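You operate a simulated robot arm through the tools that you are given. There is no shell and no other tool.

You run a simulated two-armed robot. Do the job below in one go: nothing can be reset, and whatever is moved stays where it is left.

## Task
Plug in the red and green leads; set both dials by the card.
Fine: red lead plug into the torch socket, green lead plug into the earth socket; the plug on the grey cable stays out and the set switched off.
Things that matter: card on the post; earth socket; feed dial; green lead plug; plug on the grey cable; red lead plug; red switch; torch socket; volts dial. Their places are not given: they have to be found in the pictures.

The check looks at the end state, three seconds after you hand in, the way a careful person would. Anything else that was tipped, shoved, dropped, spilled or broken makes it a failure.

## Robot
Two 7-joint arms with two-finger parallel grippers on one trunk that stands fixed in place. Base frame: the origin is at the foot of the trunk, x ahead of it, y to its left, z up; the work surface is at about z = 780. Units: mm, rad, N and s.
The left shoulder is at [60, 143, 926], the right one opposite. With the tool pointing down near the work surface each hand reaches from about 320 to 740 mm from the base axis, measured 20 degrees to its own side. Payload 1.57 kg a hand.
The TCP of each hand is the grasp point between the finger pads, 30 mm short of the fingertips. In the tool frame z runs along the fingers and y along their closing line. Largest opening 110 mm; finger width 24, thickness 12; the body of the gripper, 48 by 112 mm, starts 78 mm behind the TCP.
Orientation is that of the tool frame in the base frame, as [roll, pitch, yaw] about the fixed x, y, z axes, in that order (R = Rz(yaw) Ry(pitch) Rx(roll)). With the fingers straight down and closing along the base's y, the tool's x points along the base's -x, its y along +y and its z along -z.

## Interface
- The arms move only by the tool apply_moves. It takes "left_moves", "right_moves" or both (then of equal length, played together; a hand with none holds still); each is a list of rows, each a list of 7 numbers: the shift along the tool's x, y, z in mm, then the turn, a rotation vector about the tool's x, y, z in rad, then the gripper command, from -1 (fully open) to 1 (shut), values between in proportion. In form: [[dx, dy, dz, rx, ry, rz, grip], ...]. A call has 1 to 20 rows; each row is the pose to reach, as a shift and turn from the pose commanded when the call began, along the tool's axes at that moment. Rows are played at 5 a second. More than 50 mm and 0.15 rad between two rows, or a gripper value outside its range, and nothing of the call is played. Where a pose cannot be reached the arm comes as near as it can. A force on the tool above 40 N (or 10 N above the force at the start of the call, whichever is more), or a blocked arm, ends the call early, and 0.2 s more pass. Each finger travels about 45 mm/s and halts on what it meets, pressing with about 26 N; the grip force reading is that of the motor and also rises with nothing between the fingers. The clock runs only during rows and for 0.2 s after the last one: add rows that repeat a pose to give the fingers time. The reply holds the time, the measured pose of the TCP, the force on the tool along the base axes, the opening and the grip force, in the units named above and with some noise, with the torque about the TCP (base axes, N m) and any sound that the robot's microphone picked up.
- Cameras (640 x 400 px; columns grow to the right, rows downward): "scene" is now at [42.7, 13.6, 1529.9]; the picture's right is [0.17, -0.99, 0.00], its down [-0.80, -0.14, -0.58] and it looks along [0.57, 0.10, -0.82] (base axes); focal length 355 px, centre (320, 200). "left" rides on the left gripper at [70, -16, -141] in its tool frame; the picture's right is [0.23, 0.97, 0.00], its down [-0.86, 0.20, -0.48] and it looks along [-0.47, 0.11, 0.88] (tool axes); focal length 222 px, centre (320, 200). "right" rides on the right gripper at [70, 16, -141] in its tool frame; the picture's right is [-0.23, 0.97, 0.00], its down [-0.85, -0.20, -0.48] and it looks along [-0.47, -0.11, 0.88] (tool axes); focal length 222 px, centre (320, 200).
- camera(camera): a new picture of that camera. No time passes.
- raise_lower(by): slides the trunk up (or, below 0, down) by that many mm; the arms and the scene camera ride with it, the base frame stays. It gives what a move gives, with no picture.
- head_to(pan, tilt): turns the head with the scene camera to pan (to the left, within 1.501 rad either way) and tilt (down, from -0.506 to 1.204), counted from straight ahead of the robot. It gives what a move gives.
- measure_at(camera, pixels): for up to 12 pixels [column, row] of the newest picture of that camera ("zoom" is the newest enlarged one), the place [x, y, z] in the base frame of the surface seen there, good to about 2 mm. No time passes.
- close_up(camera, box): a new picture of the part [left, top, right, bottom] of that camera's present view, enlarged. No time passes.
- finish_job(): hands the job in; it is judged then, once.

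Unless the task says otherwise, let go and move clear before handing in.

The tools are called after "Call:" as name(argument=value, ...) on one line, values as JSON. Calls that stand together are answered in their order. apply_moves: Moves the arms, as the interface text tells. Its arguments: {"type":"object","properties":{"left_moves":{"type":"array"},"right_moves":{"type":"array"}},"required":[]} The other tools are called the same way: raise_lower (by) slides the trunk up or down; head_to (pan, tilt) turns the head that bears the scene camera; camera (camera) takes a picture; measure_at (camera, pixels) gives the place of the surface under pixels of a picture; close_up (camera, box) takes an enlarged picture of a part of a camera's view; finish_job () hands the job in.

At the start:

```text
time_s: 0.0
left_position: [482.3, 329.7, 1034.9]
left_tool_rot: [-3.141, 0.0, -3.141]
left_force: [-0.3, -0.7, -0.7]
left_moment: [-0.01, 0.02, 0.01]
left_opening: 110.2
left_finger_force: 0.1
right_position: [454.2, -83.7, 1037.2]
right_tool_rot: [-3.141, 0.001, -3.14]
right_force: [0.5, 0.5, 0.3]
right_moment: [-0.03, -0.01, 0.01]
right_opening: 110.1
right_finger_force: 0.0
trunk travel left (down, up): [-525.0, 65.0]
head pan, tilt: [0.173, 0.955]
```

scene: 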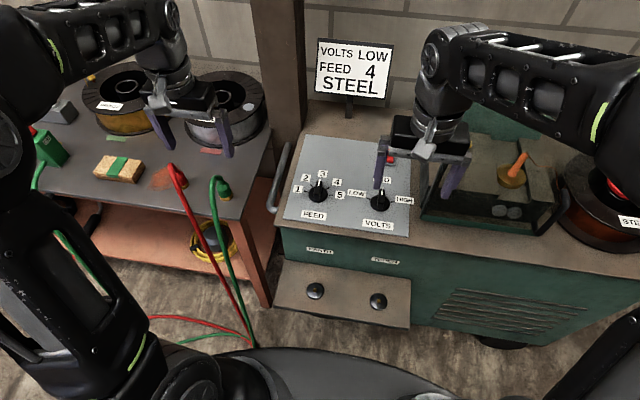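
right: 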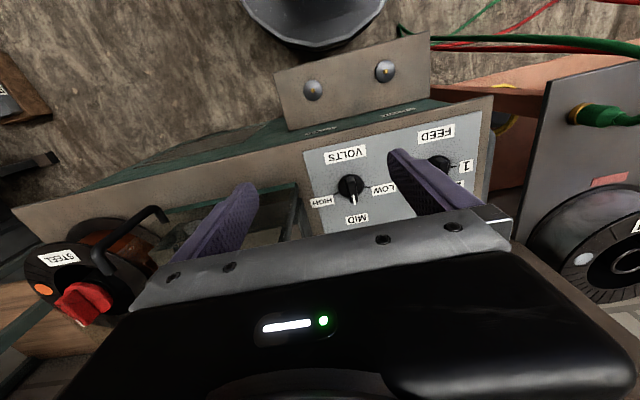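
left: 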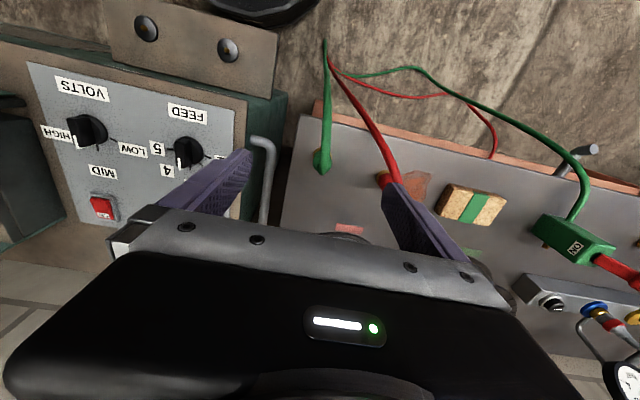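

The card at (353,70) reads VOLTS LOW, FEED 4, STEEL; the dials are at (318,193) and (380,200), two sockets on the bench ledge at (315,290) and (378,300), lead plugs at about (175,175) and (222,190). I'll take enlarged views to read details.

Call:
close_up(camera="scene", box=[270, 30, 430, 130])

Call:
close_up(camera="scene", box=[260, 130, 440, 242])

Call:
close_up(camera="scene", box=[260, 230, 440, 342])

Call:
close_up(camera="scene", box=[80, 120, 280, 245])

```text
4.00 times, centred on (350, 80) of scene
```

zoom: 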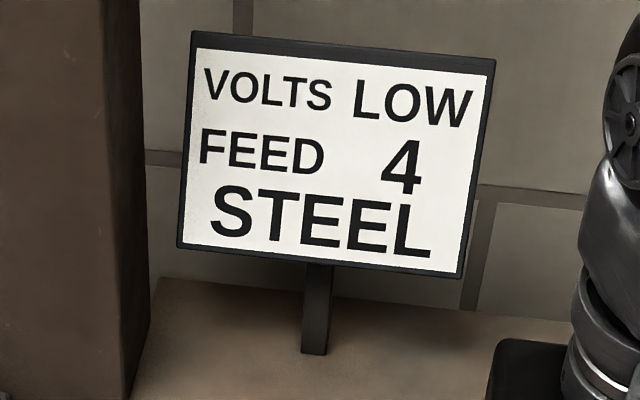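

```text
3.56 times, centred on (350, 186) of scene
```

zoom: 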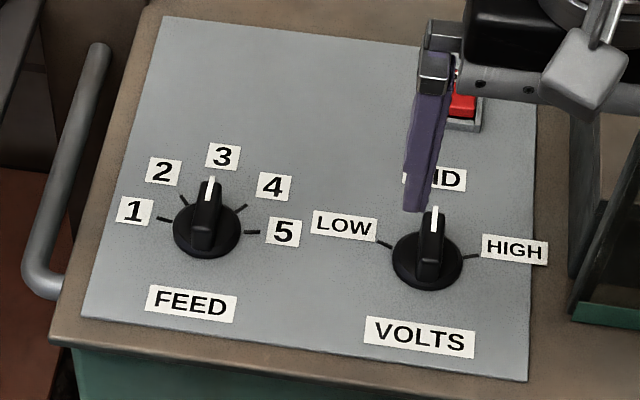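

```text
3.56 times, centred on (350, 286) of scene
```

zoom: 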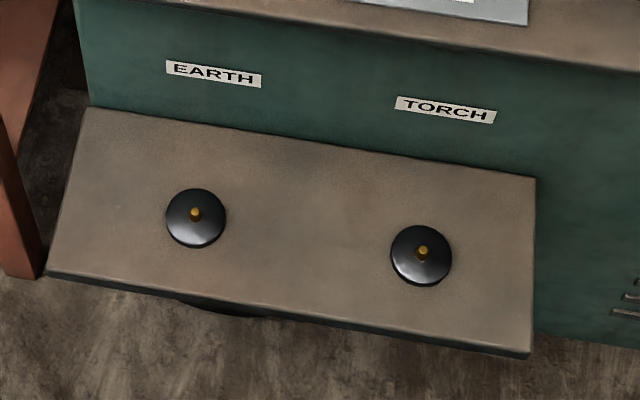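

```text
3.20 times, centred on (180, 182) of scene
```

zoom: 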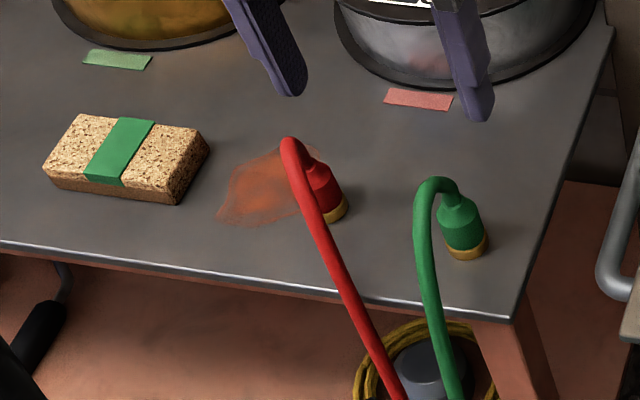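

FEED points to 3 and VOLTS to MID now; EARTH is the left socket and TORCH the right, on the low ledge. The two lead plugs stand upright on the table with cables coming out of their tops. I'll measure those places.

Call:
measure_at(camera="zoom", pixels=[[322, 190], [334, 215], [330, 165], [290, 142], [460, 225], [465, 250], [455, 195], [437, 182], [350, 230], [470, 265], [250, 290], [500, 200]])

Call:
measure_at(camera="scene", pixels=[[315, 290], [378, 300], [316, 283], [380, 293], [318, 190], [319, 182], [317, 198], [380, 200], [381, 191], [379, 208], [340, 215], [390, 160]])

Call:
close_up(camera="left", box=[280, 60, 640, 285])

Call:
close_up(camera="left", box=[0, 0, 320, 200])

```text
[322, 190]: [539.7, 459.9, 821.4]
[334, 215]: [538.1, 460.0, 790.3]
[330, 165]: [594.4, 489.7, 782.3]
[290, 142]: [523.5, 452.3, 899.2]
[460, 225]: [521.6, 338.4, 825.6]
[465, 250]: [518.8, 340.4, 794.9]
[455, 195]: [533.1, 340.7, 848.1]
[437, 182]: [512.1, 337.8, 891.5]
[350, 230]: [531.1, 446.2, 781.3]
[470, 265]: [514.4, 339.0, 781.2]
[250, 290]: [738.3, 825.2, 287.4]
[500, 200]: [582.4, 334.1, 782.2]
```

```text
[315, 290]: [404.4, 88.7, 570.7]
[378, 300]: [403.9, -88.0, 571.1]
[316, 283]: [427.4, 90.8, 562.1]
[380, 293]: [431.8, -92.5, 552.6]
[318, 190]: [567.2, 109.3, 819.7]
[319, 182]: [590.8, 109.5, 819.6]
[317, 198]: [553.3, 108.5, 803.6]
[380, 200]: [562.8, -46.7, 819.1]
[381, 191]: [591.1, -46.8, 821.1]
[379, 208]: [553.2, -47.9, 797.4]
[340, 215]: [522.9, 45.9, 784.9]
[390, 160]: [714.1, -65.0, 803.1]
```

```text
1.78 times, centred on (460, 172) of left
```

zoom: 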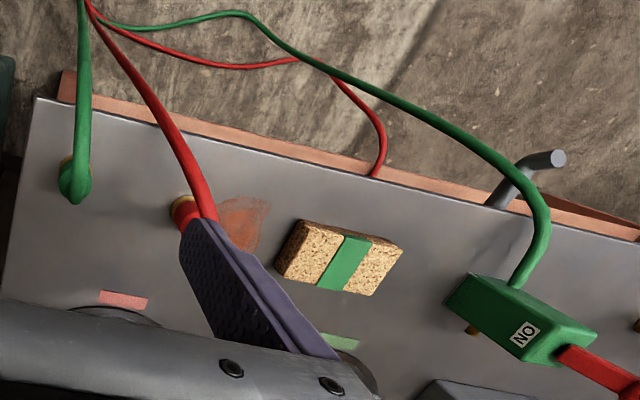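

```text
2.00 times, centred on (160, 100) of left
```

zoom: 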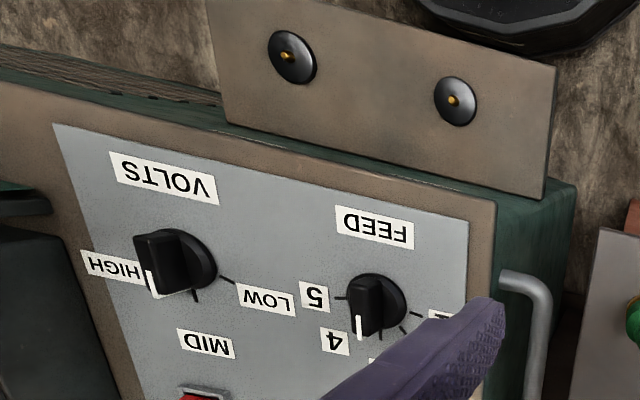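

The red plug is near (538,460), the green plug near (520,339), both standing on the table at z≈781; dials at about (566,109) and (566,-47). I'll look around with the head for the grey cable's plug and the rest of the surroundings.

Call:
head_to(pan=0.75, tilt=0.95)

Call:
camera(camera="scene")

Call:
head_to(pan=-0.5, tilt=0.95)

Call:
camera(camera="scene")

Call:
head_to(pan=0.1, tilt=1.2)

Call:
camera(camera="scene")

```text
time_s: 1.0
left_position: [481.6, 329.0, 1036.1]
left_tool_rot: [-3.141, 0.0, 3.141]
left_force: [0.3, 0.4, -0.4]
left_moment: [-0.06, -0.02, 0.01]
left_opening: 109.9
left_finger_force: 0.1
right_position: [454.0, -83.2, 1036.2]
right_tool_rot: [-3.141, 0.002, 3.141]
right_force: [0.7, 0.3, 1.0]
right_moment: [-0.03, 0.0, 0.02]
right_opening: 110.2
right_finger_force: 0.1
trunk travel left (down, up): [-525.0, 65.0]
head pan, tilt: [0.75, 0.949]
```

```text
taken
```

scene: 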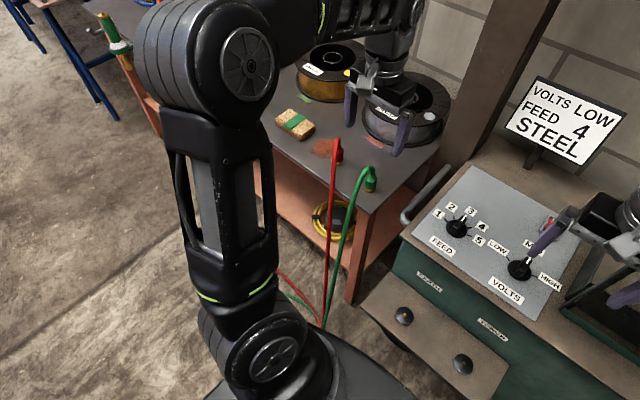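

```text
time_s: 2.4
left_position: [481.6, 329.6, 1035.9]
left_tool_rot: [-3.141, 0.001, 3.142]
left_force: [-0.2, 0.9, 0.3]
left_moment: [0.0, -0.02, -0.04]
left_opening: 109.9
left_finger_force: 0.1
right_position: [453.8, -83.9, 1035.5]
right_tool_rot: [3.141, 0.0, 3.14]
right_force: [-0.1, -0.1, 0.7]
right_moment: [-0.01, -0.01, 0.0]
right_opening: 110.0
right_finger_force: 0.0
trunk travel left (down, up): [-525.0, 65.0]
head pan, tilt: [-0.499, 0.949]
```

```text
taken
```

scene: 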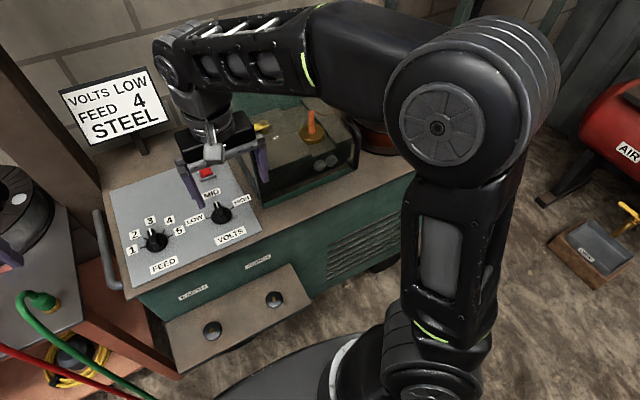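

```text
time_s: 3.4
left_position: [481.7, 329.7, 1035.6]
left_tool_rot: [3.14, -0.001, -3.142]
left_force: [1.0, -0.3, -0.4]
left_moment: [0.01, 0.0, -0.01]
left_opening: 110.0
left_finger_force: 0.1
right_position: [454.1, -84.8, 1036.7]
right_tool_rot: [-3.141, 0.0, 3.141]
right_force: [0.1, -0.2, 0.5]
right_moment: [0.0, -0.02, 0.0]
right_opening: 109.9
right_finger_force: 0.1
trunk travel left (down, up): [-525.0, 65.0]
head pan, tilt: [0.099, 1.201]
```

```text
taken
```

scene: 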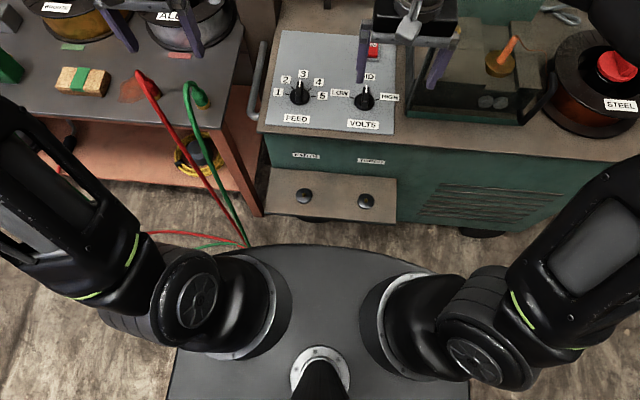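

From the steeper view, the ledge with sockets is at (305,195) and (367,200), and there is a coil on the lower shelf at (195,155). I'll zoom in on these and on the plugs.

Call:
close_up(camera="scene", box=[255, 140, 415, 240])

Call:
measure_at(camera="zoom", pixels=[[50, 120], [50, 295], [560, 160], [560, 310], [300, 140], [300, 280], [196, 215], [197, 232], [446, 240], [448, 255], [170, 220], [420, 245]])

Call:
close_up(camera="scene", box=[110, 60, 238, 140])

Call:
measure_at(camera="zoom", pixels=[[220, 170], [230, 190], [190, 130], [480, 195], [460, 175], [500, 220], [150, 60], [400, 120], [440, 160], [490, 230], [240, 200], [205, 150]])

Call:
close_up(camera="scene", box=[110, 120, 270, 220])

```text
4.00 times, centred on (335, 190) of scene
```

zoom: 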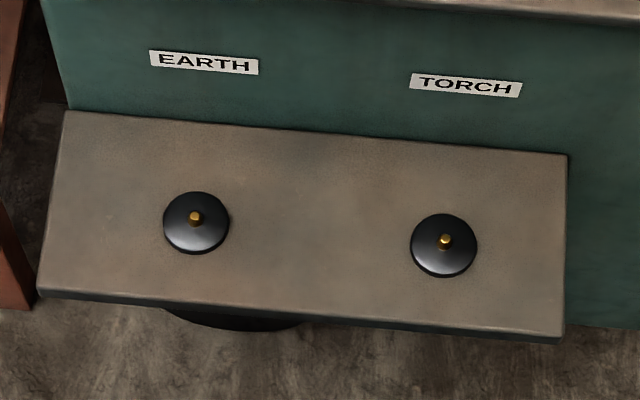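

```text
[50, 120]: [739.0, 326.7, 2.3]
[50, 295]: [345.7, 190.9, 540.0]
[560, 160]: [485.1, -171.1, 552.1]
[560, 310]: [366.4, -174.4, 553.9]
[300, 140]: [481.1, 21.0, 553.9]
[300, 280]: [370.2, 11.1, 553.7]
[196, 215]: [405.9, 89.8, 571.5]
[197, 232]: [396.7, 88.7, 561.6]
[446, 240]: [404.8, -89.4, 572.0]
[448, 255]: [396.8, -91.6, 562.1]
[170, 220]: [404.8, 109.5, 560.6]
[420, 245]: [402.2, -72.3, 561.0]
```

```text
5.00 times, centred on (174, 100) of scene
```

zoom: 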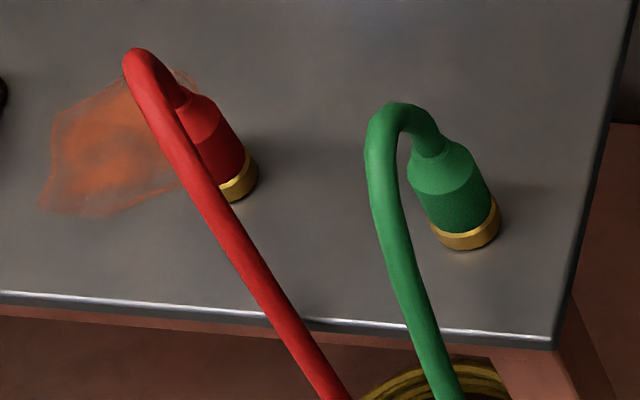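

```text
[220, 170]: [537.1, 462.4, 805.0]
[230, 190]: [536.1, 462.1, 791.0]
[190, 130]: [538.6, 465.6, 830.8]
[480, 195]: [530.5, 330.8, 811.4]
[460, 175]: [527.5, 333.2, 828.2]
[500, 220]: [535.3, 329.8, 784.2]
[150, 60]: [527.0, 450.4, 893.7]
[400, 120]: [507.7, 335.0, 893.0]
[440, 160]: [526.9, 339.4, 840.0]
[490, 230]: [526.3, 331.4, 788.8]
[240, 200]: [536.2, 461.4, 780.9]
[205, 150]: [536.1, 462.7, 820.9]
```

```text
4.00 times, centred on (190, 170) of scene
```

zoom: 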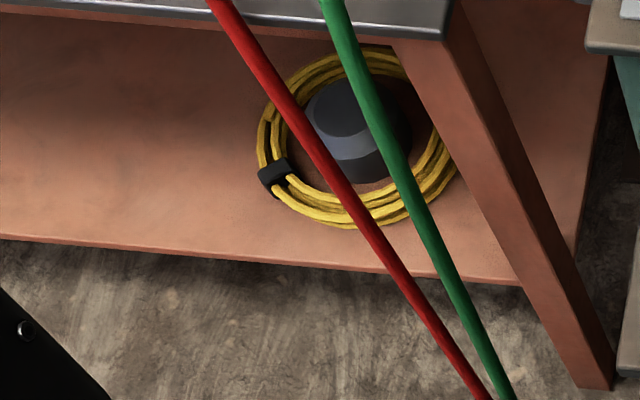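

The ledge top is z≈553, socket discs top z≈561 and pins to z≈572 at about (405,89) EARTH and (405,-90) TORCH. Now I'll move the right hand aside and up to see both dials and the red switch unobstructed.

Call:
apply_moves(right_moves=[[30, -40, 0, 0, 0, 0, -1], [60, -80, 0, 0, 0, 0, -1], [60, -125, 0, 0, 0, 0, -1], [60, -170, 0, 0, 0, 0, -1], [60, -200, 0, 0, 0, 0, -1]])

Call:
head_to(pan=0.0, tilt=0.95)

Call:
camera(camera="scene")

```text
time_s: 4.6
left_position: [482.8, 328.6, 1036.7]
left_tool_rot: [-3.141, -0.001, 3.141]
left_force: [-0.2, -0.4, -0.4]
left_moment: [0.04, 0.0, 0.01]
left_opening: 110.1
left_finger_force: 0.0
right_position: [396.5, -283.5, 1035.3]
right_tool_rot: [-3.14, -0.001, 3.141]
right_force: [0.2, 0.5, -1.2]
right_moment: [-0.01, -0.01, 0.0]
right_opening: 109.8
right_finger_force: 0.1
trunk travel left (down, up): [-525.0, 65.0]
head pan, tilt: [0.099, 1.201]
```

```text
time_s: 5.4
left_position: [480.8, 329.3, 1035.1]
left_tool_rot: [3.141, 0.0, 3.141]
left_force: [0.1, 0.2, -1.3]
left_moment: [-0.02, 0.0, 0.01]
left_opening: 109.9
left_finger_force: 0.1
right_position: [395.9, -281.8, 1036.7]
right_tool_rot: [3.14, -0.001, -3.141]
right_force: [-0.1, -0.9, 0.9]
right_moment: [0.0, 0.02, 0.01]
right_opening: 109.9
right_finger_force: 0.0
trunk travel left (down, up): [-525.0, 65.0]
head pan, tilt: [0.0, 0.949]
```

```text
taken
```

scene: 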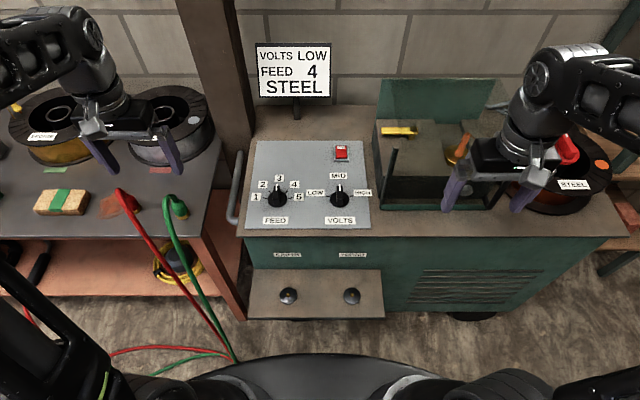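

The dials at (278,197) and (340,193) and red switch at (341,153) are now unobstructed. I'll zoom in on the panel and measure the ticks.

Call:
close_up(camera="scene", box=[245, 160, 325, 210])

Call:
measure_at(camera="zoom", pixels=[[150, 285], [190, 238], [350, 240], [378, 285], [262, 255], [262, 330], [262, 205], [267, 170], [255, 290], [200, 290], [322, 300], [265, 380]])

Call:
close_up(camera="scene", box=[300, 165, 380, 215])

Call:
measure_at(camera="zoom", pixels=[[230, 230], [410, 230], [320, 200], [320, 160], [320, 270], [318, 300], [320, 340], [265, 250], [380, 250], [320, 170], [230, 224], [410, 224]])

Call:
close_up(camera="scene", box=[310, 130, 374, 170])

```text
8.00 times, centred on (285, 185) of scene
```

zoom: 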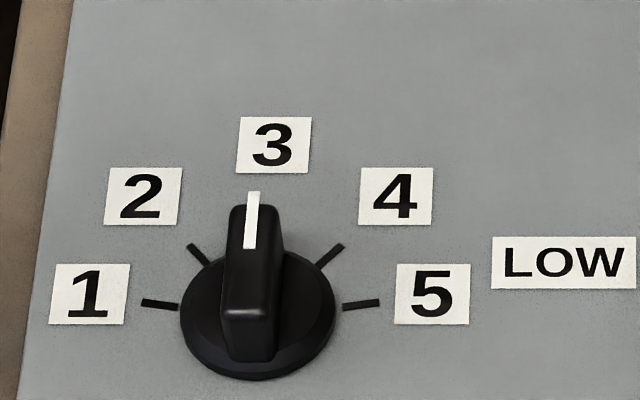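

```text
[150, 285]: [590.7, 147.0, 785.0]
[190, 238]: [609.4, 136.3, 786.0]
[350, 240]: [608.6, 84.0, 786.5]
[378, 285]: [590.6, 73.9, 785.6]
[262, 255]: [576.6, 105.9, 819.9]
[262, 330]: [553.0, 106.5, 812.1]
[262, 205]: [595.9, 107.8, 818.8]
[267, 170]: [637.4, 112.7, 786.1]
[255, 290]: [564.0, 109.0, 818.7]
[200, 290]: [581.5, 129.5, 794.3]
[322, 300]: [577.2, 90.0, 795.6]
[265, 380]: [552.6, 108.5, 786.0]
```

```text
8.00 times, centred on (340, 190) of scene
```

zoom: 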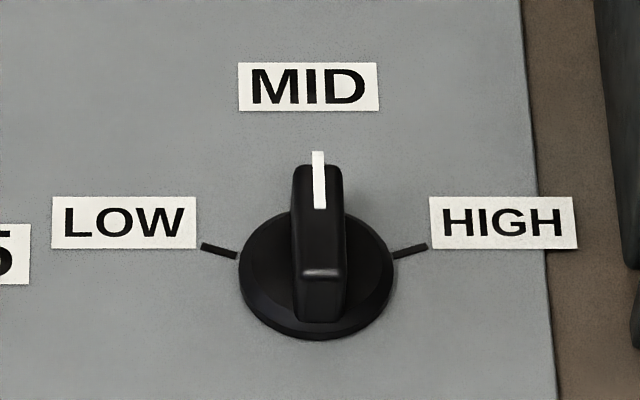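

```text
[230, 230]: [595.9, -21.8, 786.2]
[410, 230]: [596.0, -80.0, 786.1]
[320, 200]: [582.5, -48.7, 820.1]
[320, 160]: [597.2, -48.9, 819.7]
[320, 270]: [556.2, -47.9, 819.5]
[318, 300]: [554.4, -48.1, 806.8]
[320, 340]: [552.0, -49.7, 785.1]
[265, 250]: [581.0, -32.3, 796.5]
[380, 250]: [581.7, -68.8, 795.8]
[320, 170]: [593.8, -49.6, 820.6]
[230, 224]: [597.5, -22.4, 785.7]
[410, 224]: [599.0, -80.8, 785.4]
```

```text
10.00 times, centred on (342, 150) of scene
```

zoom: 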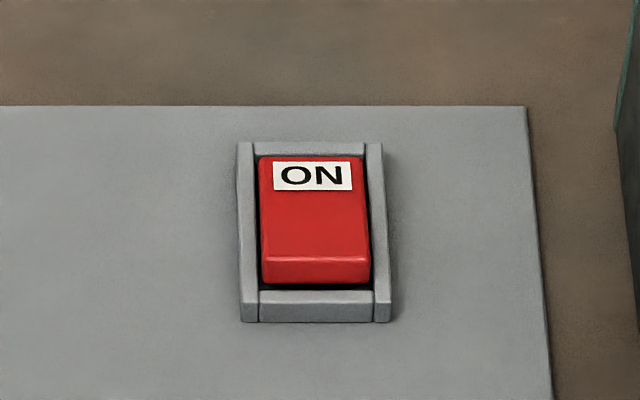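

The ON legend sits on the far half of the red rocker; I need its tilt to know its state, plus exact tick angles for both dials. I'll measure these points.

Call:
measure_at(camera="zoom", pixels=[[312, 160], [310, 200], [315, 225], [315, 255], [315, 270], [312, 148], [315, 305], [200, 250], [250, 220], [380, 220]])

Call:
close_up(camera="scene", box=[245, 160, 325, 210])

Call:
measure_at(camera="zoom", pixels=[[144, 303], [178, 306], [190, 246], [208, 264], [343, 246], [320, 264], [378, 303], [344, 307], [88, 294], [143, 197], [396, 196], [432, 294]])

Call:
close_up(camera="scene", box=[300, 165, 380, 215])

Call:
measure_at(camera="zoom", pixels=[[202, 246], [236, 256], [427, 246], [394, 256], [124, 222], [503, 222], [308, 87], [240, 265], [394, 265], [317, 335]])

```text
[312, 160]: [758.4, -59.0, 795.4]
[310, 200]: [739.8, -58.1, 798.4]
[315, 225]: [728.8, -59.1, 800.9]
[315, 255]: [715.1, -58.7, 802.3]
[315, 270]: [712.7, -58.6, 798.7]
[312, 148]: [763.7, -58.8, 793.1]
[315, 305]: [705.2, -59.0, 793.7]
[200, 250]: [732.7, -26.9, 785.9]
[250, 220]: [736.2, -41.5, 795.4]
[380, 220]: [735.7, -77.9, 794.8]
```

```text
8.00 times, centred on (285, 185) of scene
```

zoom: 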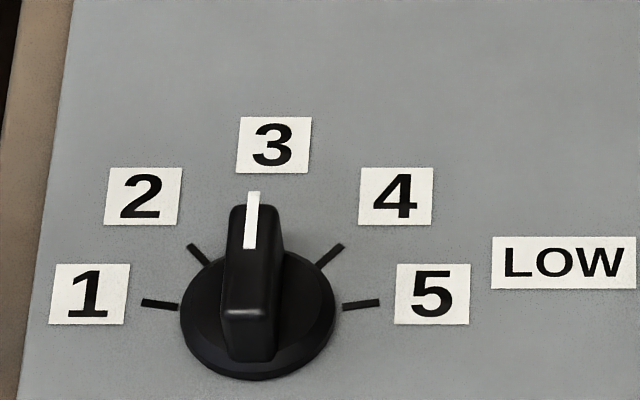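

```text
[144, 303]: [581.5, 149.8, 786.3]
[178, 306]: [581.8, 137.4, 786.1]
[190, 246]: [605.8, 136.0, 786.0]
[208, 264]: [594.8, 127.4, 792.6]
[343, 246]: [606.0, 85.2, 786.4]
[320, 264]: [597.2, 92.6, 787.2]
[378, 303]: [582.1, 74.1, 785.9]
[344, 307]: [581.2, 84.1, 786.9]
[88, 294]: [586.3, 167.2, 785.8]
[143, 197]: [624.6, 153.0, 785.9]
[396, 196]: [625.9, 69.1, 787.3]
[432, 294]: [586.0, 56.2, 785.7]
```

```text
8.00 times, centred on (340, 190) of scene
```

zoom: 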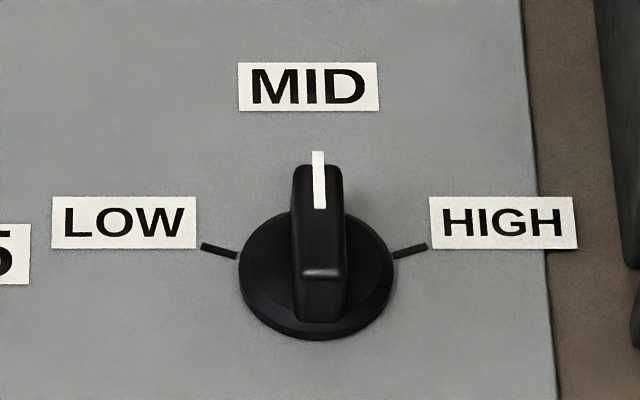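

```text
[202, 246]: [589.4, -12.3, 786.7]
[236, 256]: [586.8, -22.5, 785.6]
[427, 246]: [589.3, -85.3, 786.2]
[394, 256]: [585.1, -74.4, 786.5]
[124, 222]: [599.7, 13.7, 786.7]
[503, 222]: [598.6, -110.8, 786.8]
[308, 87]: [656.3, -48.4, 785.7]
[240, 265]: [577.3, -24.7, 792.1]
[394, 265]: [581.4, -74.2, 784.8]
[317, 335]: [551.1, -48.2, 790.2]
```

The rocker's far end (with the ON legend, at z≈795) is lower than its near end (z≈802), so I want a closer look at its state from another angle. I'll bring the right hand's camera over the panel, staying high.

Call:
apply_moves(right_moves=[[0, 45, 0, 0, 0, 0, -1], [0, 90, 0, 0, 0, 0, -1], [0, 135, 0, 0, 0, 0, -1], [0, 180, 0, 0, 0, 0, -1], [0, 225, 0, 0, 0, 0, -1], [-40, 247, 0, 0, 0, 0, -1], [-85, 247, 10, 0, 0, 0, -1], [-130, 247, 20, 0, 0, 0, -1], [-175, 247, 30, 0, 0, 0, -1], [-215, 247, 40, 0, 0, 0, -1], [-244, 247, 50, 0, 0, 0, -1], [-244, 247, 50, 0, 0, 0, -1]])

Call:
camera(camera="right")

Call:
close_up(camera="right", box=[220, 120, 420, 245])

```text
time_s: 8.0
left_position: [482.7, 328.6, 1035.6]
left_tool_rot: [-3.141, 0.0, -3.141]
left_force: [-0.4, 0.0, -0.2]
left_moment: [-0.02, 0.04, 0.03]
left_opening: 110.1
left_finger_force: 0.3
right_position: [628.5, -35.2, 988.9]
right_tool_rot: [-3.141, 0.001, 3.141]
right_force: [-1.0, -0.5, 0.0]
right_moment: [0.0, 0.01, -0.02]
right_opening: 110.1
right_finger_force: 0.1
right hand out of reach, approached as far as the arm can: row 11, 12
trunk travel left (down, up): [-525.0, 65.0]
head pan, tilt: [0.0, 0.949]
```

```text
taken
```

right: 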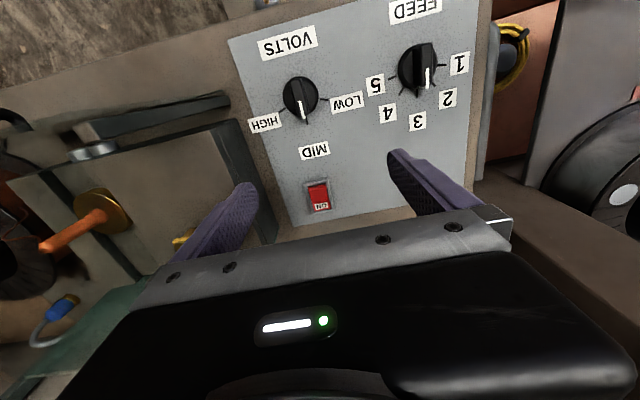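

```text
3.20 times, centred on (320, 182) of right
```

zoom: 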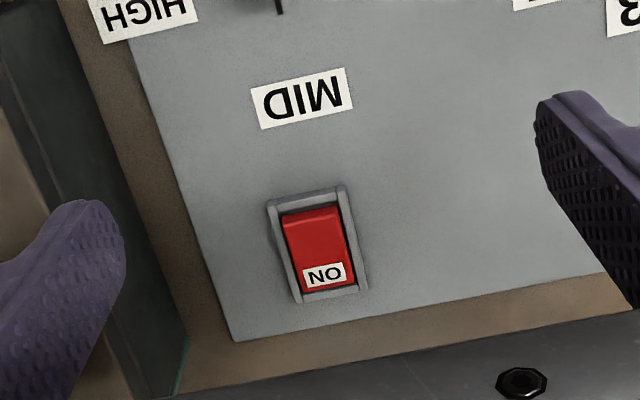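

From above, the rocker shows only an ON legend at its far end, that end sitting low. I'll look for further clues (grey cable's plug, left end of the table) with the left hand's camera by shifting that hand left at its present height.

Call:
apply_moves(left_moves=[[0, 45, 0, 0, 0, 0, -1], [0, 90, 0, 0, 0, 0, -1], [0, 135, 0, 0, 0, 0, -1], [0, 170, 0, 0, 0, 0, -1], [0, 170, 0, 0, 0, 0, -1]])

Call:
camera(camera="left")

Call:
camera(camera="scene")

Call:
close_up(camera="scene", box=[370, 60, 530, 160])

```text
time_s: 9.2
left_position: [483.4, 499.3, 1037.2]
left_tool_rot: [3.142, -0.001, 3.142]
left_force: [-0.3, 0.0, 0.4]
left_moment: [0.01, -0.02, 0.01]
left_opening: 110.1
left_finger_force: 0.0
right_position: [628.8, -35.0, 988.3]
right_tool_rot: [3.14, 0.001, 3.141]
right_force: [-0.1, -0.8, -0.3]
right_moment: [0.0, -0.01, 0.02]
right_opening: 109.9
right_finger_force: 0.0
trunk travel left (down, up): [-525.0, 65.0]
head pan, tilt: [0.0, 0.949]
```

```text
taken
```

left: 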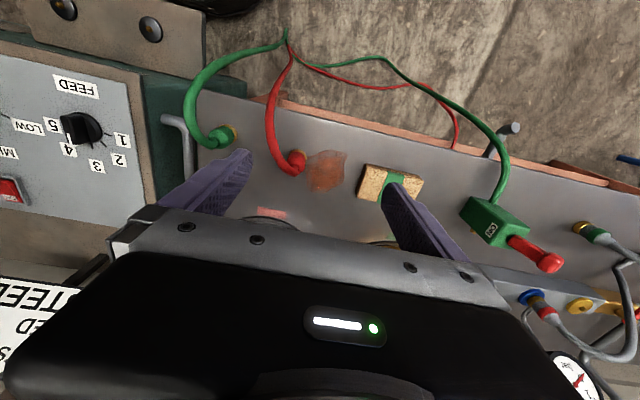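

```text
taken
```

scene: 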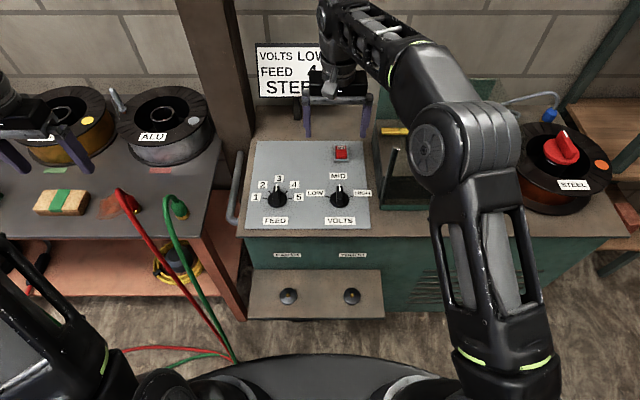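

```text
4.00 times, centred on (450, 110) of scene
```

zoom: 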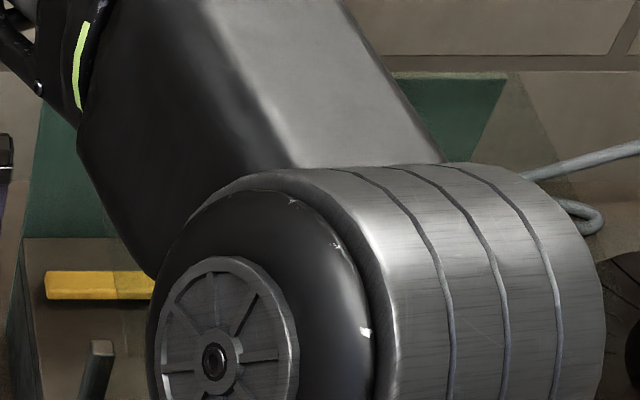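

The grey cable ends in a blue plug at about (548,115), lying behind the STEEL spool on the cabinet—out, to be left alone. I'll zoom in on the left-table items and the switch for comparison.

Call:
close_up(camera="left", box=[430, 180, 640, 311])

Call:
close_up(camera="right", box=[280, 165, 360, 215])

Call:
measure_at(camera="zoom", pixels=[[310, 110], [320, 160], [330, 200], [335, 230], [345, 275], [345, 300], [300, 90]])

Call:
close_up(camera="scene", box=[500, 80, 640, 168])

Call:
close_up(camera="scene", box=[318, 135, 366, 165])

```text
3.05 times, centred on (535, 246) of left
```

zoom: 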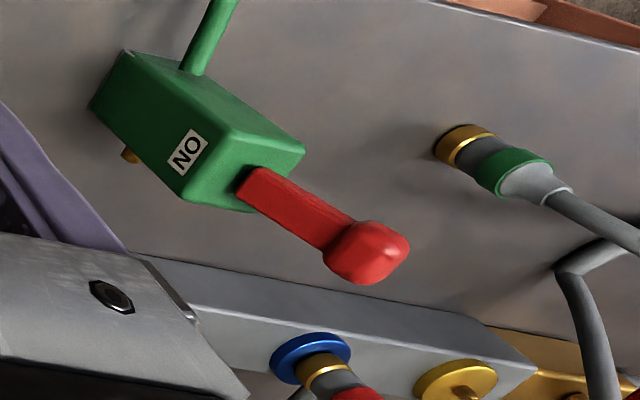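

```text
8.00 times, centred on (320, 190) of right
```

zoom: 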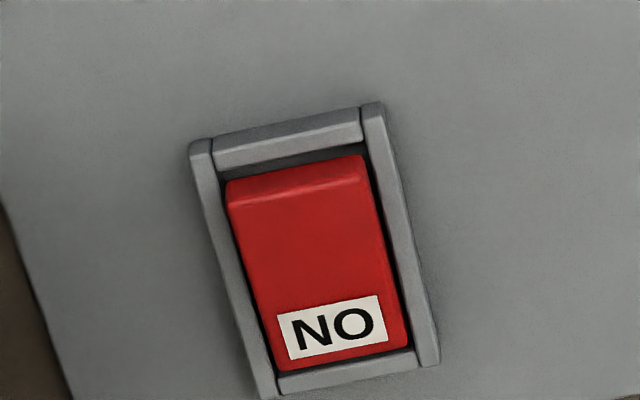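

```text
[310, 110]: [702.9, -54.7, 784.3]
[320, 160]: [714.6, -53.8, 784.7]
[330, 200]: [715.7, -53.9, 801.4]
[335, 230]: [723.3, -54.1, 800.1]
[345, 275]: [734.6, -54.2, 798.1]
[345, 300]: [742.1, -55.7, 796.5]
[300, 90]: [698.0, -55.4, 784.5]
```

```text
4.55 times, centred on (570, 124) of scene
```

zoom: 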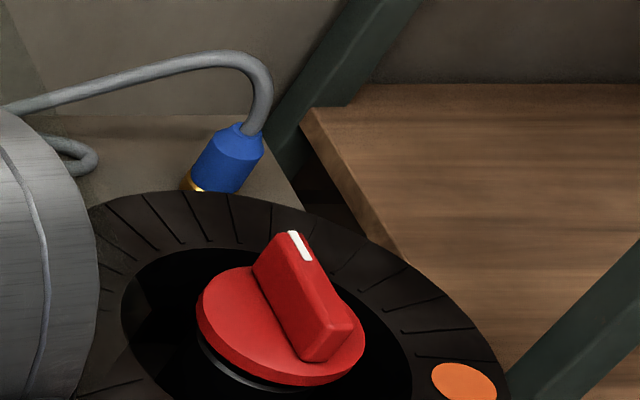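

```text
13.33 times, centred on (342, 150) of scene
```

zoom: 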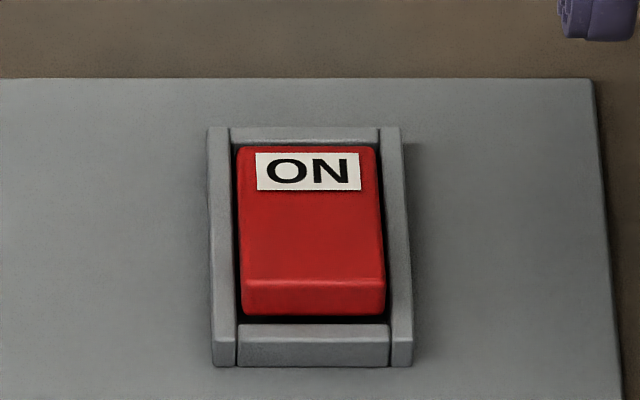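

The switch is left alone (not among the actions), as is the blue plug on the grey cable. Now VOLTS: knob centre about (576,-48.5), bar top z≈820; I'll bring the right hand above it with partly closed fingers and check the pose.

Call:
apply_moves(right_moves=[[30, -6, 20, 0, 0, 0, -0.4], [58, -13, 40, 0, 0, 0, 0.1], [58, -13, 65, 0, 0, 0, 0.2], [58, -13, 88, 0, 0, 0, 0.2], [58, -13, 88, 0, 0, 0, 0.2]])

Call:
camera(camera="right")

Call:
camera(camera="scene")

```text
time_s: 10.4
left_position: [483.4, 498.5, 1036.2]
left_tool_rot: [-3.14, 0.001, -3.141]
left_force: [-0.8, -0.6, 0.0]
left_moment: [-0.02, 0.01, 0.0]
left_opening: 109.9
left_finger_force: 0.0
right_position: [572.6, -48.2, 900.8]
right_tool_rot: [3.142, 0.0, -3.141]
right_force: [0.1, 0.5, -0.9]
right_moment: [-0.01, -0.02, 0.0]
right_opening: 43.8
right_finger_force: 0.1
trunk travel left (down, up): [-525.0, 65.0]
head pan, tilt: [0.0, 0.949]
```

```text
taken
```

right: 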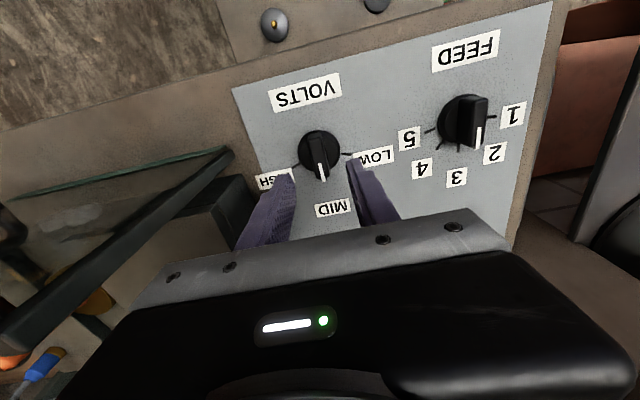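

```text
taken
```

scene: 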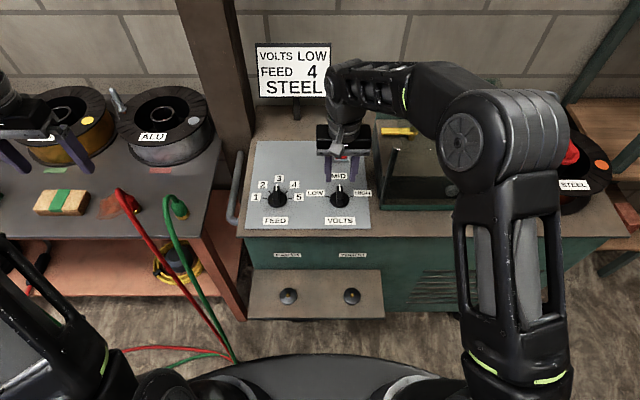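

The right hand sits at (573,-48,901), its fingers astride the VOLTS bar at (320,155) in its own picture. I'll measure the bar from this nearer camera to centre exactly.

Call:
close_up(camera="right", box=[260, 110, 388, 190])

Call:
measure_at(camera="zoom", pixels=[[270, 140], [330, 140], [280, 180], [340, 180], [305, 330], [300, 110], [310, 300], [255, 150], [360, 150], [300, 150], [310, 220]])

```text
5.00 times, centred on (324, 150) of right
```

zoom: 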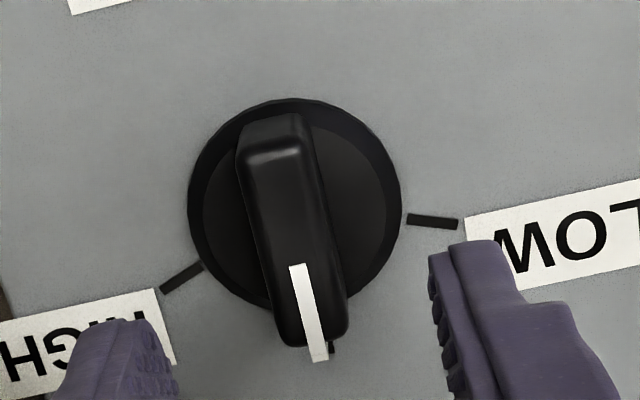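

```text
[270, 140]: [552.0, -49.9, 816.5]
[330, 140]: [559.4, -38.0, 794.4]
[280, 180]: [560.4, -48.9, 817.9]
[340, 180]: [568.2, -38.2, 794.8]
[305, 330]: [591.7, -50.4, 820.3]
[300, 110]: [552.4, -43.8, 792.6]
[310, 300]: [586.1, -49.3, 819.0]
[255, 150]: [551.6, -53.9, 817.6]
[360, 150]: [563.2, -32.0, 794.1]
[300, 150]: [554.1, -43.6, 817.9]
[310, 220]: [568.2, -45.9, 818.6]
```

The VOLTS bar runs x≈551–596 at y≈-49, top z≈819, centre about (574,-48.9). I'll lower so the fingertips are at z≈800 (just above the ring at 795) and close on the bar.

Call:
apply_moves(right_moves=[[-1.4, -0.6, 35, 0, 0, 0, 0.2], [-1.4, -0.6, 60, 0, 0, 0, 0.2], [-1.4, -0.6, 70.5, 0, 0, 0, 0.2], [-1.4, -0.6, 70.5, 0, 0, 0, 0.2], [-1.4, -0.6, 70.5, 0, 0, 0, 1], [-1.4, -0.6, 70.5, 0, 0, 0, 1], [-1.4, -0.6, 70.5, 0, 0, 0, 1], [-1.4, -0.6, 70.5, 0, 0, 0, 1]])

Call:
camera(camera="right")

```text
time_s: 12.2
left_position: [482.9, 499.3, 1038.1]
left_tool_rot: [-3.141, 0.0, -3.141]
left_force: [0.0, -0.6, -0.6]
left_moment: [-0.01, -0.01, -0.04]
left_opening: 110.0
left_finger_force: 0.1
right_position: [573.6, -50.5, 830.0]
right_tool_rot: [3.141, -0.002, 3.141]
right_force: [0.8, -0.9, -2.4]
right_moment: [-0.09, -0.3, -0.02]
right_opening: 16.0
right_finger_force: 31.7
trunk travel left (down, up): [-525.0, 65.0]
head pan, tilt: [0.0, 0.949]
```

```text
taken
```

right: 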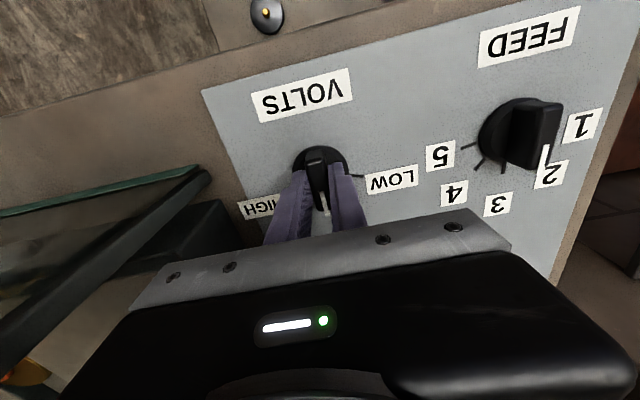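

The bar is gripped (opening 16.0, force ~32 N). LOW lies on the +y side, so I'll turn counter-clockwise from above (negative tool z), about 67° in small steps.

Call:
apply_moves(right_moves=[[0, 0, 0, 0, 0, -0.13, 1], [0, 0, 0, 0, 0, -0.26, 1], [0, 0, 0, 0, 0, -0.39, 1], [0, 0, 0, 0, 0, -0.52, 1], [0, 0, 0, 0, 0, -0.65, 1], [0, 0, 0, 0, 0, -0.78, 1], [0, 0, 0, 0, 0, -0.91, 1], [0, 0, 0, 0, 0, -1.04, 1], [0, 0, 0, 0, 0, -1.12, 1], [0, 0, 0, 0, 0, -1.17, 1], [0, 0, 0, 0, 0, -1.17, 1]])

Call:
camera(camera="scene")

Call:
close_up(camera="scene", box=[290, 160, 390, 222])

Call:
camera(camera="right")

```text
time_s: 14.6
left_position: [485.0, 498.2, 1036.8]
left_tool_rot: [3.141, -0.001, -3.141]
left_force: [-0.2, 0.0, -0.3]
left_moment: [0.01, 0.02, 0.0]
left_opening: 110.0
left_finger_force: 0.0
right_position: [573.0, -51.2, 831.0]
right_tool_rot: [-3.14, 0.003, -1.968]
right_force: [12.3, -13.5, 1.1]
right_moment: [-1.14, 0.2, -0.04]
right_opening: 15.9
right_finger_force: 31.3
trunk travel left (down, up): [-525.0, 65.0]
head pan, tilt: [0.0, 0.949]
```

```text
taken
```

scene: 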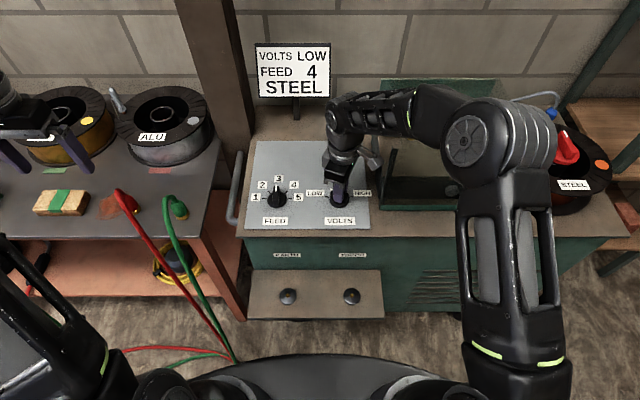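

```text
6.40 times, centred on (340, 191) of scene
```

zoom: 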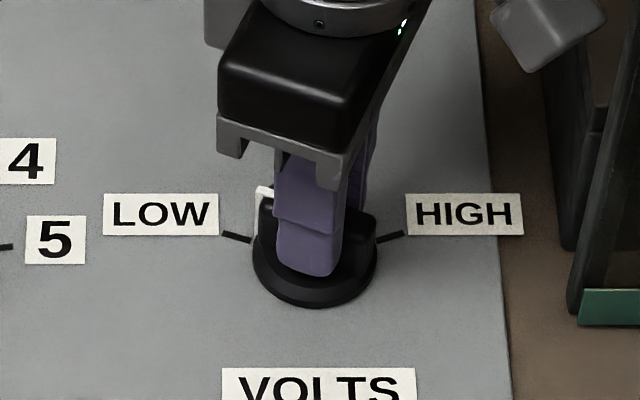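

```text
taken
```

right: 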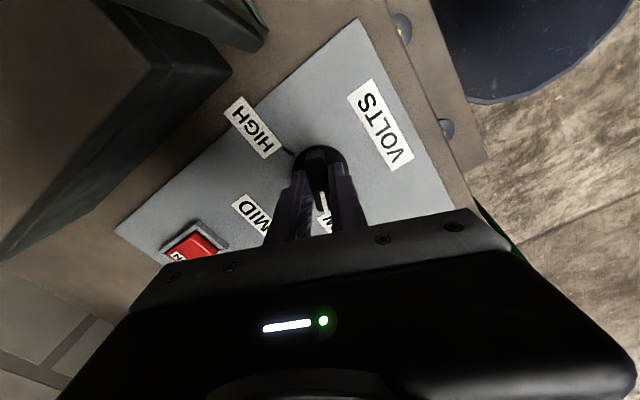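

The hand turned 67° and the marker now leans toward LOW, with a slight side force. I'll open the fingers and rise to read where the pointer settles.

Call:
apply_moves(right_moves=[[0, 0, 0, 0, 0, 0, 0.6], [0, 0, 0, 0, 0, 0, 0.2], [0, 0, 0, 0, 0, 0, 0.2], [0, 0, -30, 0, 0, 0, 0.2], [0, 0, -75, 0, 0, 0, 0.2], [0, 0, -120, 0, 0, 0, 0.2], [0, 0, -120, 0, 0, 0, 0.2]])

Call:
camera(camera="right")

Call:
close_up(camera="right", box=[240, 100, 432, 220])

Call:
close_up(camera="scene", box=[290, 160, 390, 222])

```text
time_s: 16.2
left_position: [482.9, 499.4, 1037.3]
left_tool_rot: [3.141, 0.001, -3.141]
left_force: [-0.2, 0.5, -0.1]
left_moment: [-0.02, 0.0, -0.01]
left_opening: 110.1
left_finger_force: 0.0
right_position: [571.9, -49.2, 952.0]
right_tool_rot: [3.142, -0.001, -1.971]
right_force: [0.3, 0.6, -0.2]
right_moment: [-0.02, 0.02, 0.01]
right_opening: 44.0
right_finger_force: 0.0
trunk travel left (down, up): [-525.0, 65.0]
head pan, tilt: [0.0, 0.949]
```

```text
taken
```

right: 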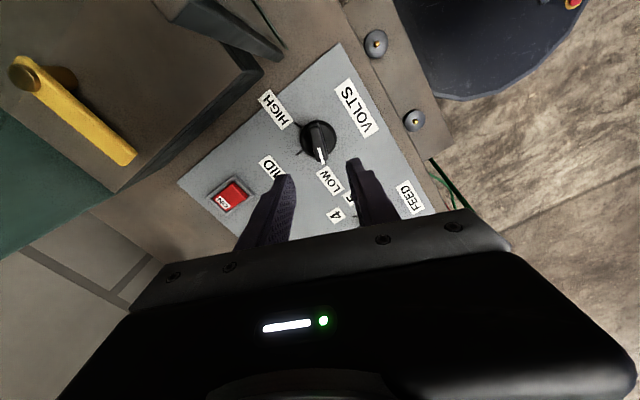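

```text
3.33 times, centred on (336, 160) of right
```

zoom: 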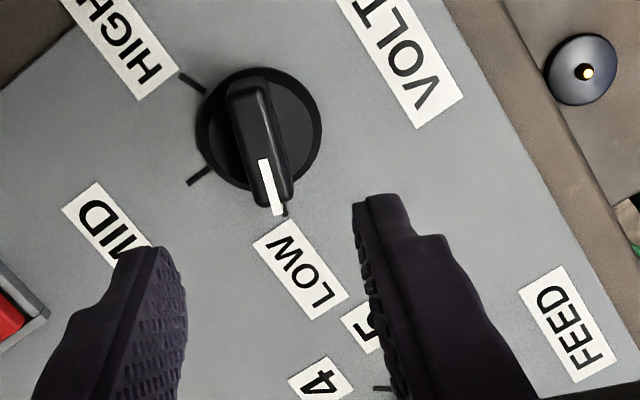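

```text
6.40 times, centred on (340, 191) of scene
```

zoom: 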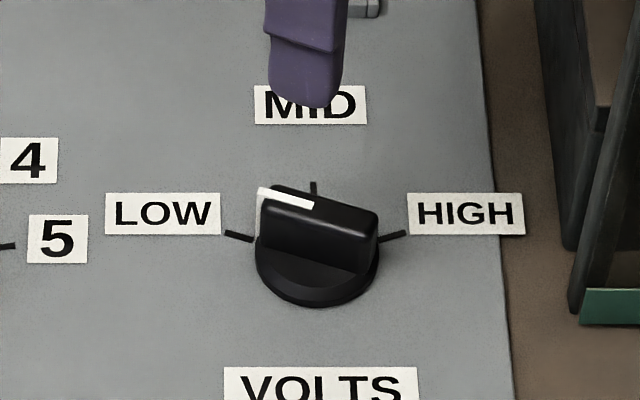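

The pointer now lies toward LOW; I'll measure the marker's line and the tick to compare angles.

Call:
measure_at(camera="zoom", pixels=[[261, 191], [285, 197], [310, 204], [340, 210], [370, 217], [228, 233], [250, 239], [406, 233], [385, 238], [314, 185]])

Call:
close_up(camera="right", box=[280, 110, 376, 170])

Call:
measure_at(camera="zoom", pixels=[[236, 235], [250, 300], [262, 325], [200, 100], [215, 160], [285, 320], [95, 190], [110, 170], [85, 35], [110, 50], [250, 45]])

```text
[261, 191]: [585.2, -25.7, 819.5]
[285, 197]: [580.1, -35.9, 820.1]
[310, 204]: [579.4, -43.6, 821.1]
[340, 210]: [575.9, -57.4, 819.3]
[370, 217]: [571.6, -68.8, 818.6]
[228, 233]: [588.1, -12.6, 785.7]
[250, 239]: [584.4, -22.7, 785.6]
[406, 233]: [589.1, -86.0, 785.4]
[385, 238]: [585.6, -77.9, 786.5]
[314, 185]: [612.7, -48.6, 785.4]
```

```text
6.67 times, centred on (328, 140) of right
```

zoom: 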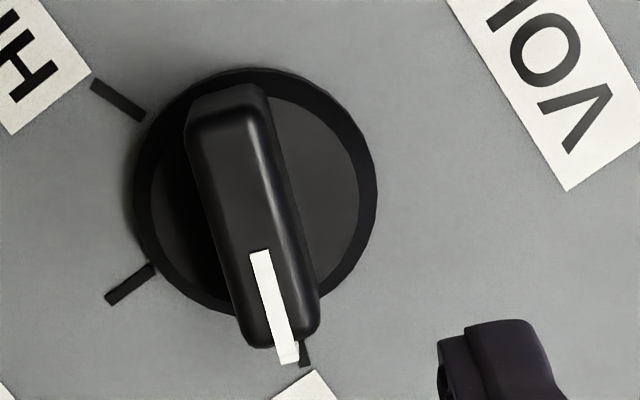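

```text
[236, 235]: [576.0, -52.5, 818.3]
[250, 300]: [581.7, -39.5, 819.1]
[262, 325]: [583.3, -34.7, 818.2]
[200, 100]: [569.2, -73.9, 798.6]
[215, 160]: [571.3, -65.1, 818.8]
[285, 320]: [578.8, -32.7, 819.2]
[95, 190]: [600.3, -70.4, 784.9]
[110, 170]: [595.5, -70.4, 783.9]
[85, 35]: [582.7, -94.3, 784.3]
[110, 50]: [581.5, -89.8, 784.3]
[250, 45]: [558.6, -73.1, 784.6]
```

The marker lies at about 71° with the LOW tick at about 71° from the dial centre, so VOLTS is on LOW. Next FEED: I'll carry the right hand over to (575,110) at z≈912 while turning it back square.

Call:
apply_moves(right_moves=[[0, 0, 0, 0, 0, 0.13, 0.2], [-15, 6, 0, 0, 0, 0.26, 0.2], [-35, 14, 0, 0, 0, 0.39, 0.2], [-60, 24, 0, 0, 0, 0.52, 0.2], [-85, 34, 0, 0, 0, 0.65, 0.2], [-110, 44, 10, 0, 0, 0.78, 0.2], [-130, 52, 20, 0, 0, 0.91, 0.2], [-147.5, 60, 30, 0, 0, 1.04, 0.2], [-147.5, 60, 38, 0, 0, 1.171, 0.2], [-147.5, 60, 38, 0, 0, 1.171, 0.2]])

Call:
camera(camera="right")

Call:
close_up(camera="right", box=[260, 110, 388, 190])

Call:
camera(camera="scene")

```text
time_s: 18.4
left_position: [483.5, 499.3, 1037.8]
left_tool_rot: [3.141, 0.0, -3.141]
left_force: [-0.4, 0.1, -0.1]
left_moment: [0.04, 0.0, 0.01]
left_opening: 110.2
left_finger_force: 0.1
right_position: [576.7, 110.3, 913.4]
right_tool_rot: [-3.141, 0.003, 3.14]
right_force: [0.8, 0.3, -0.5]
right_moment: [-0.03, 0.01, 0.02]
right_opening: 44.3
right_finger_force: 0.0
trunk travel left (down, up): [-525.0, 65.0]
head pan, tilt: [0.0, 0.949]
```

```text
taken
```

right: 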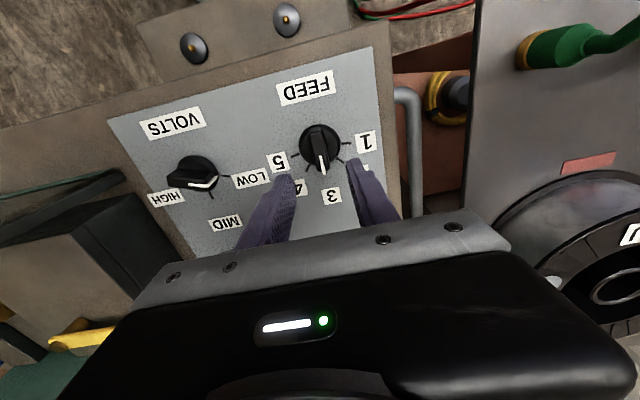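

```text
5.00 times, centred on (324, 150) of right
```

zoom: 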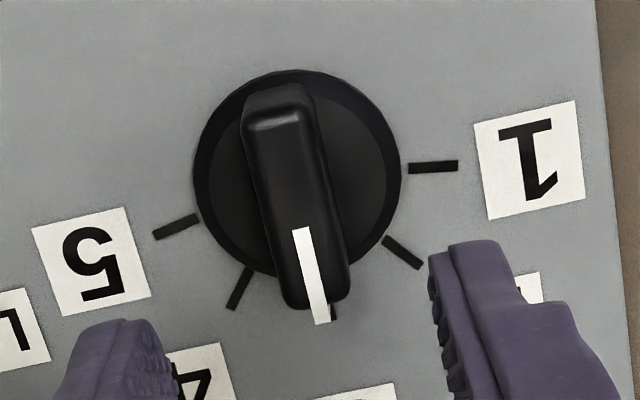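

```text
taken
```

scene: 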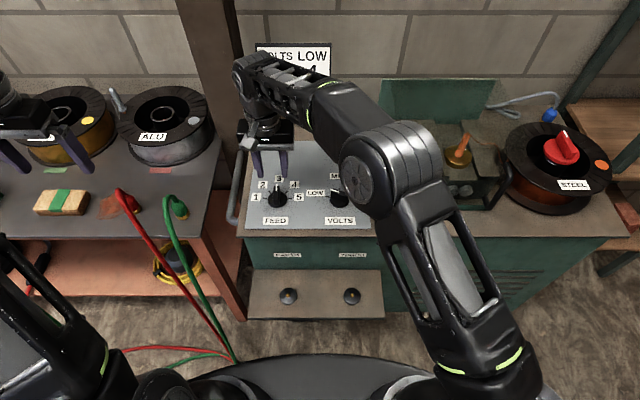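

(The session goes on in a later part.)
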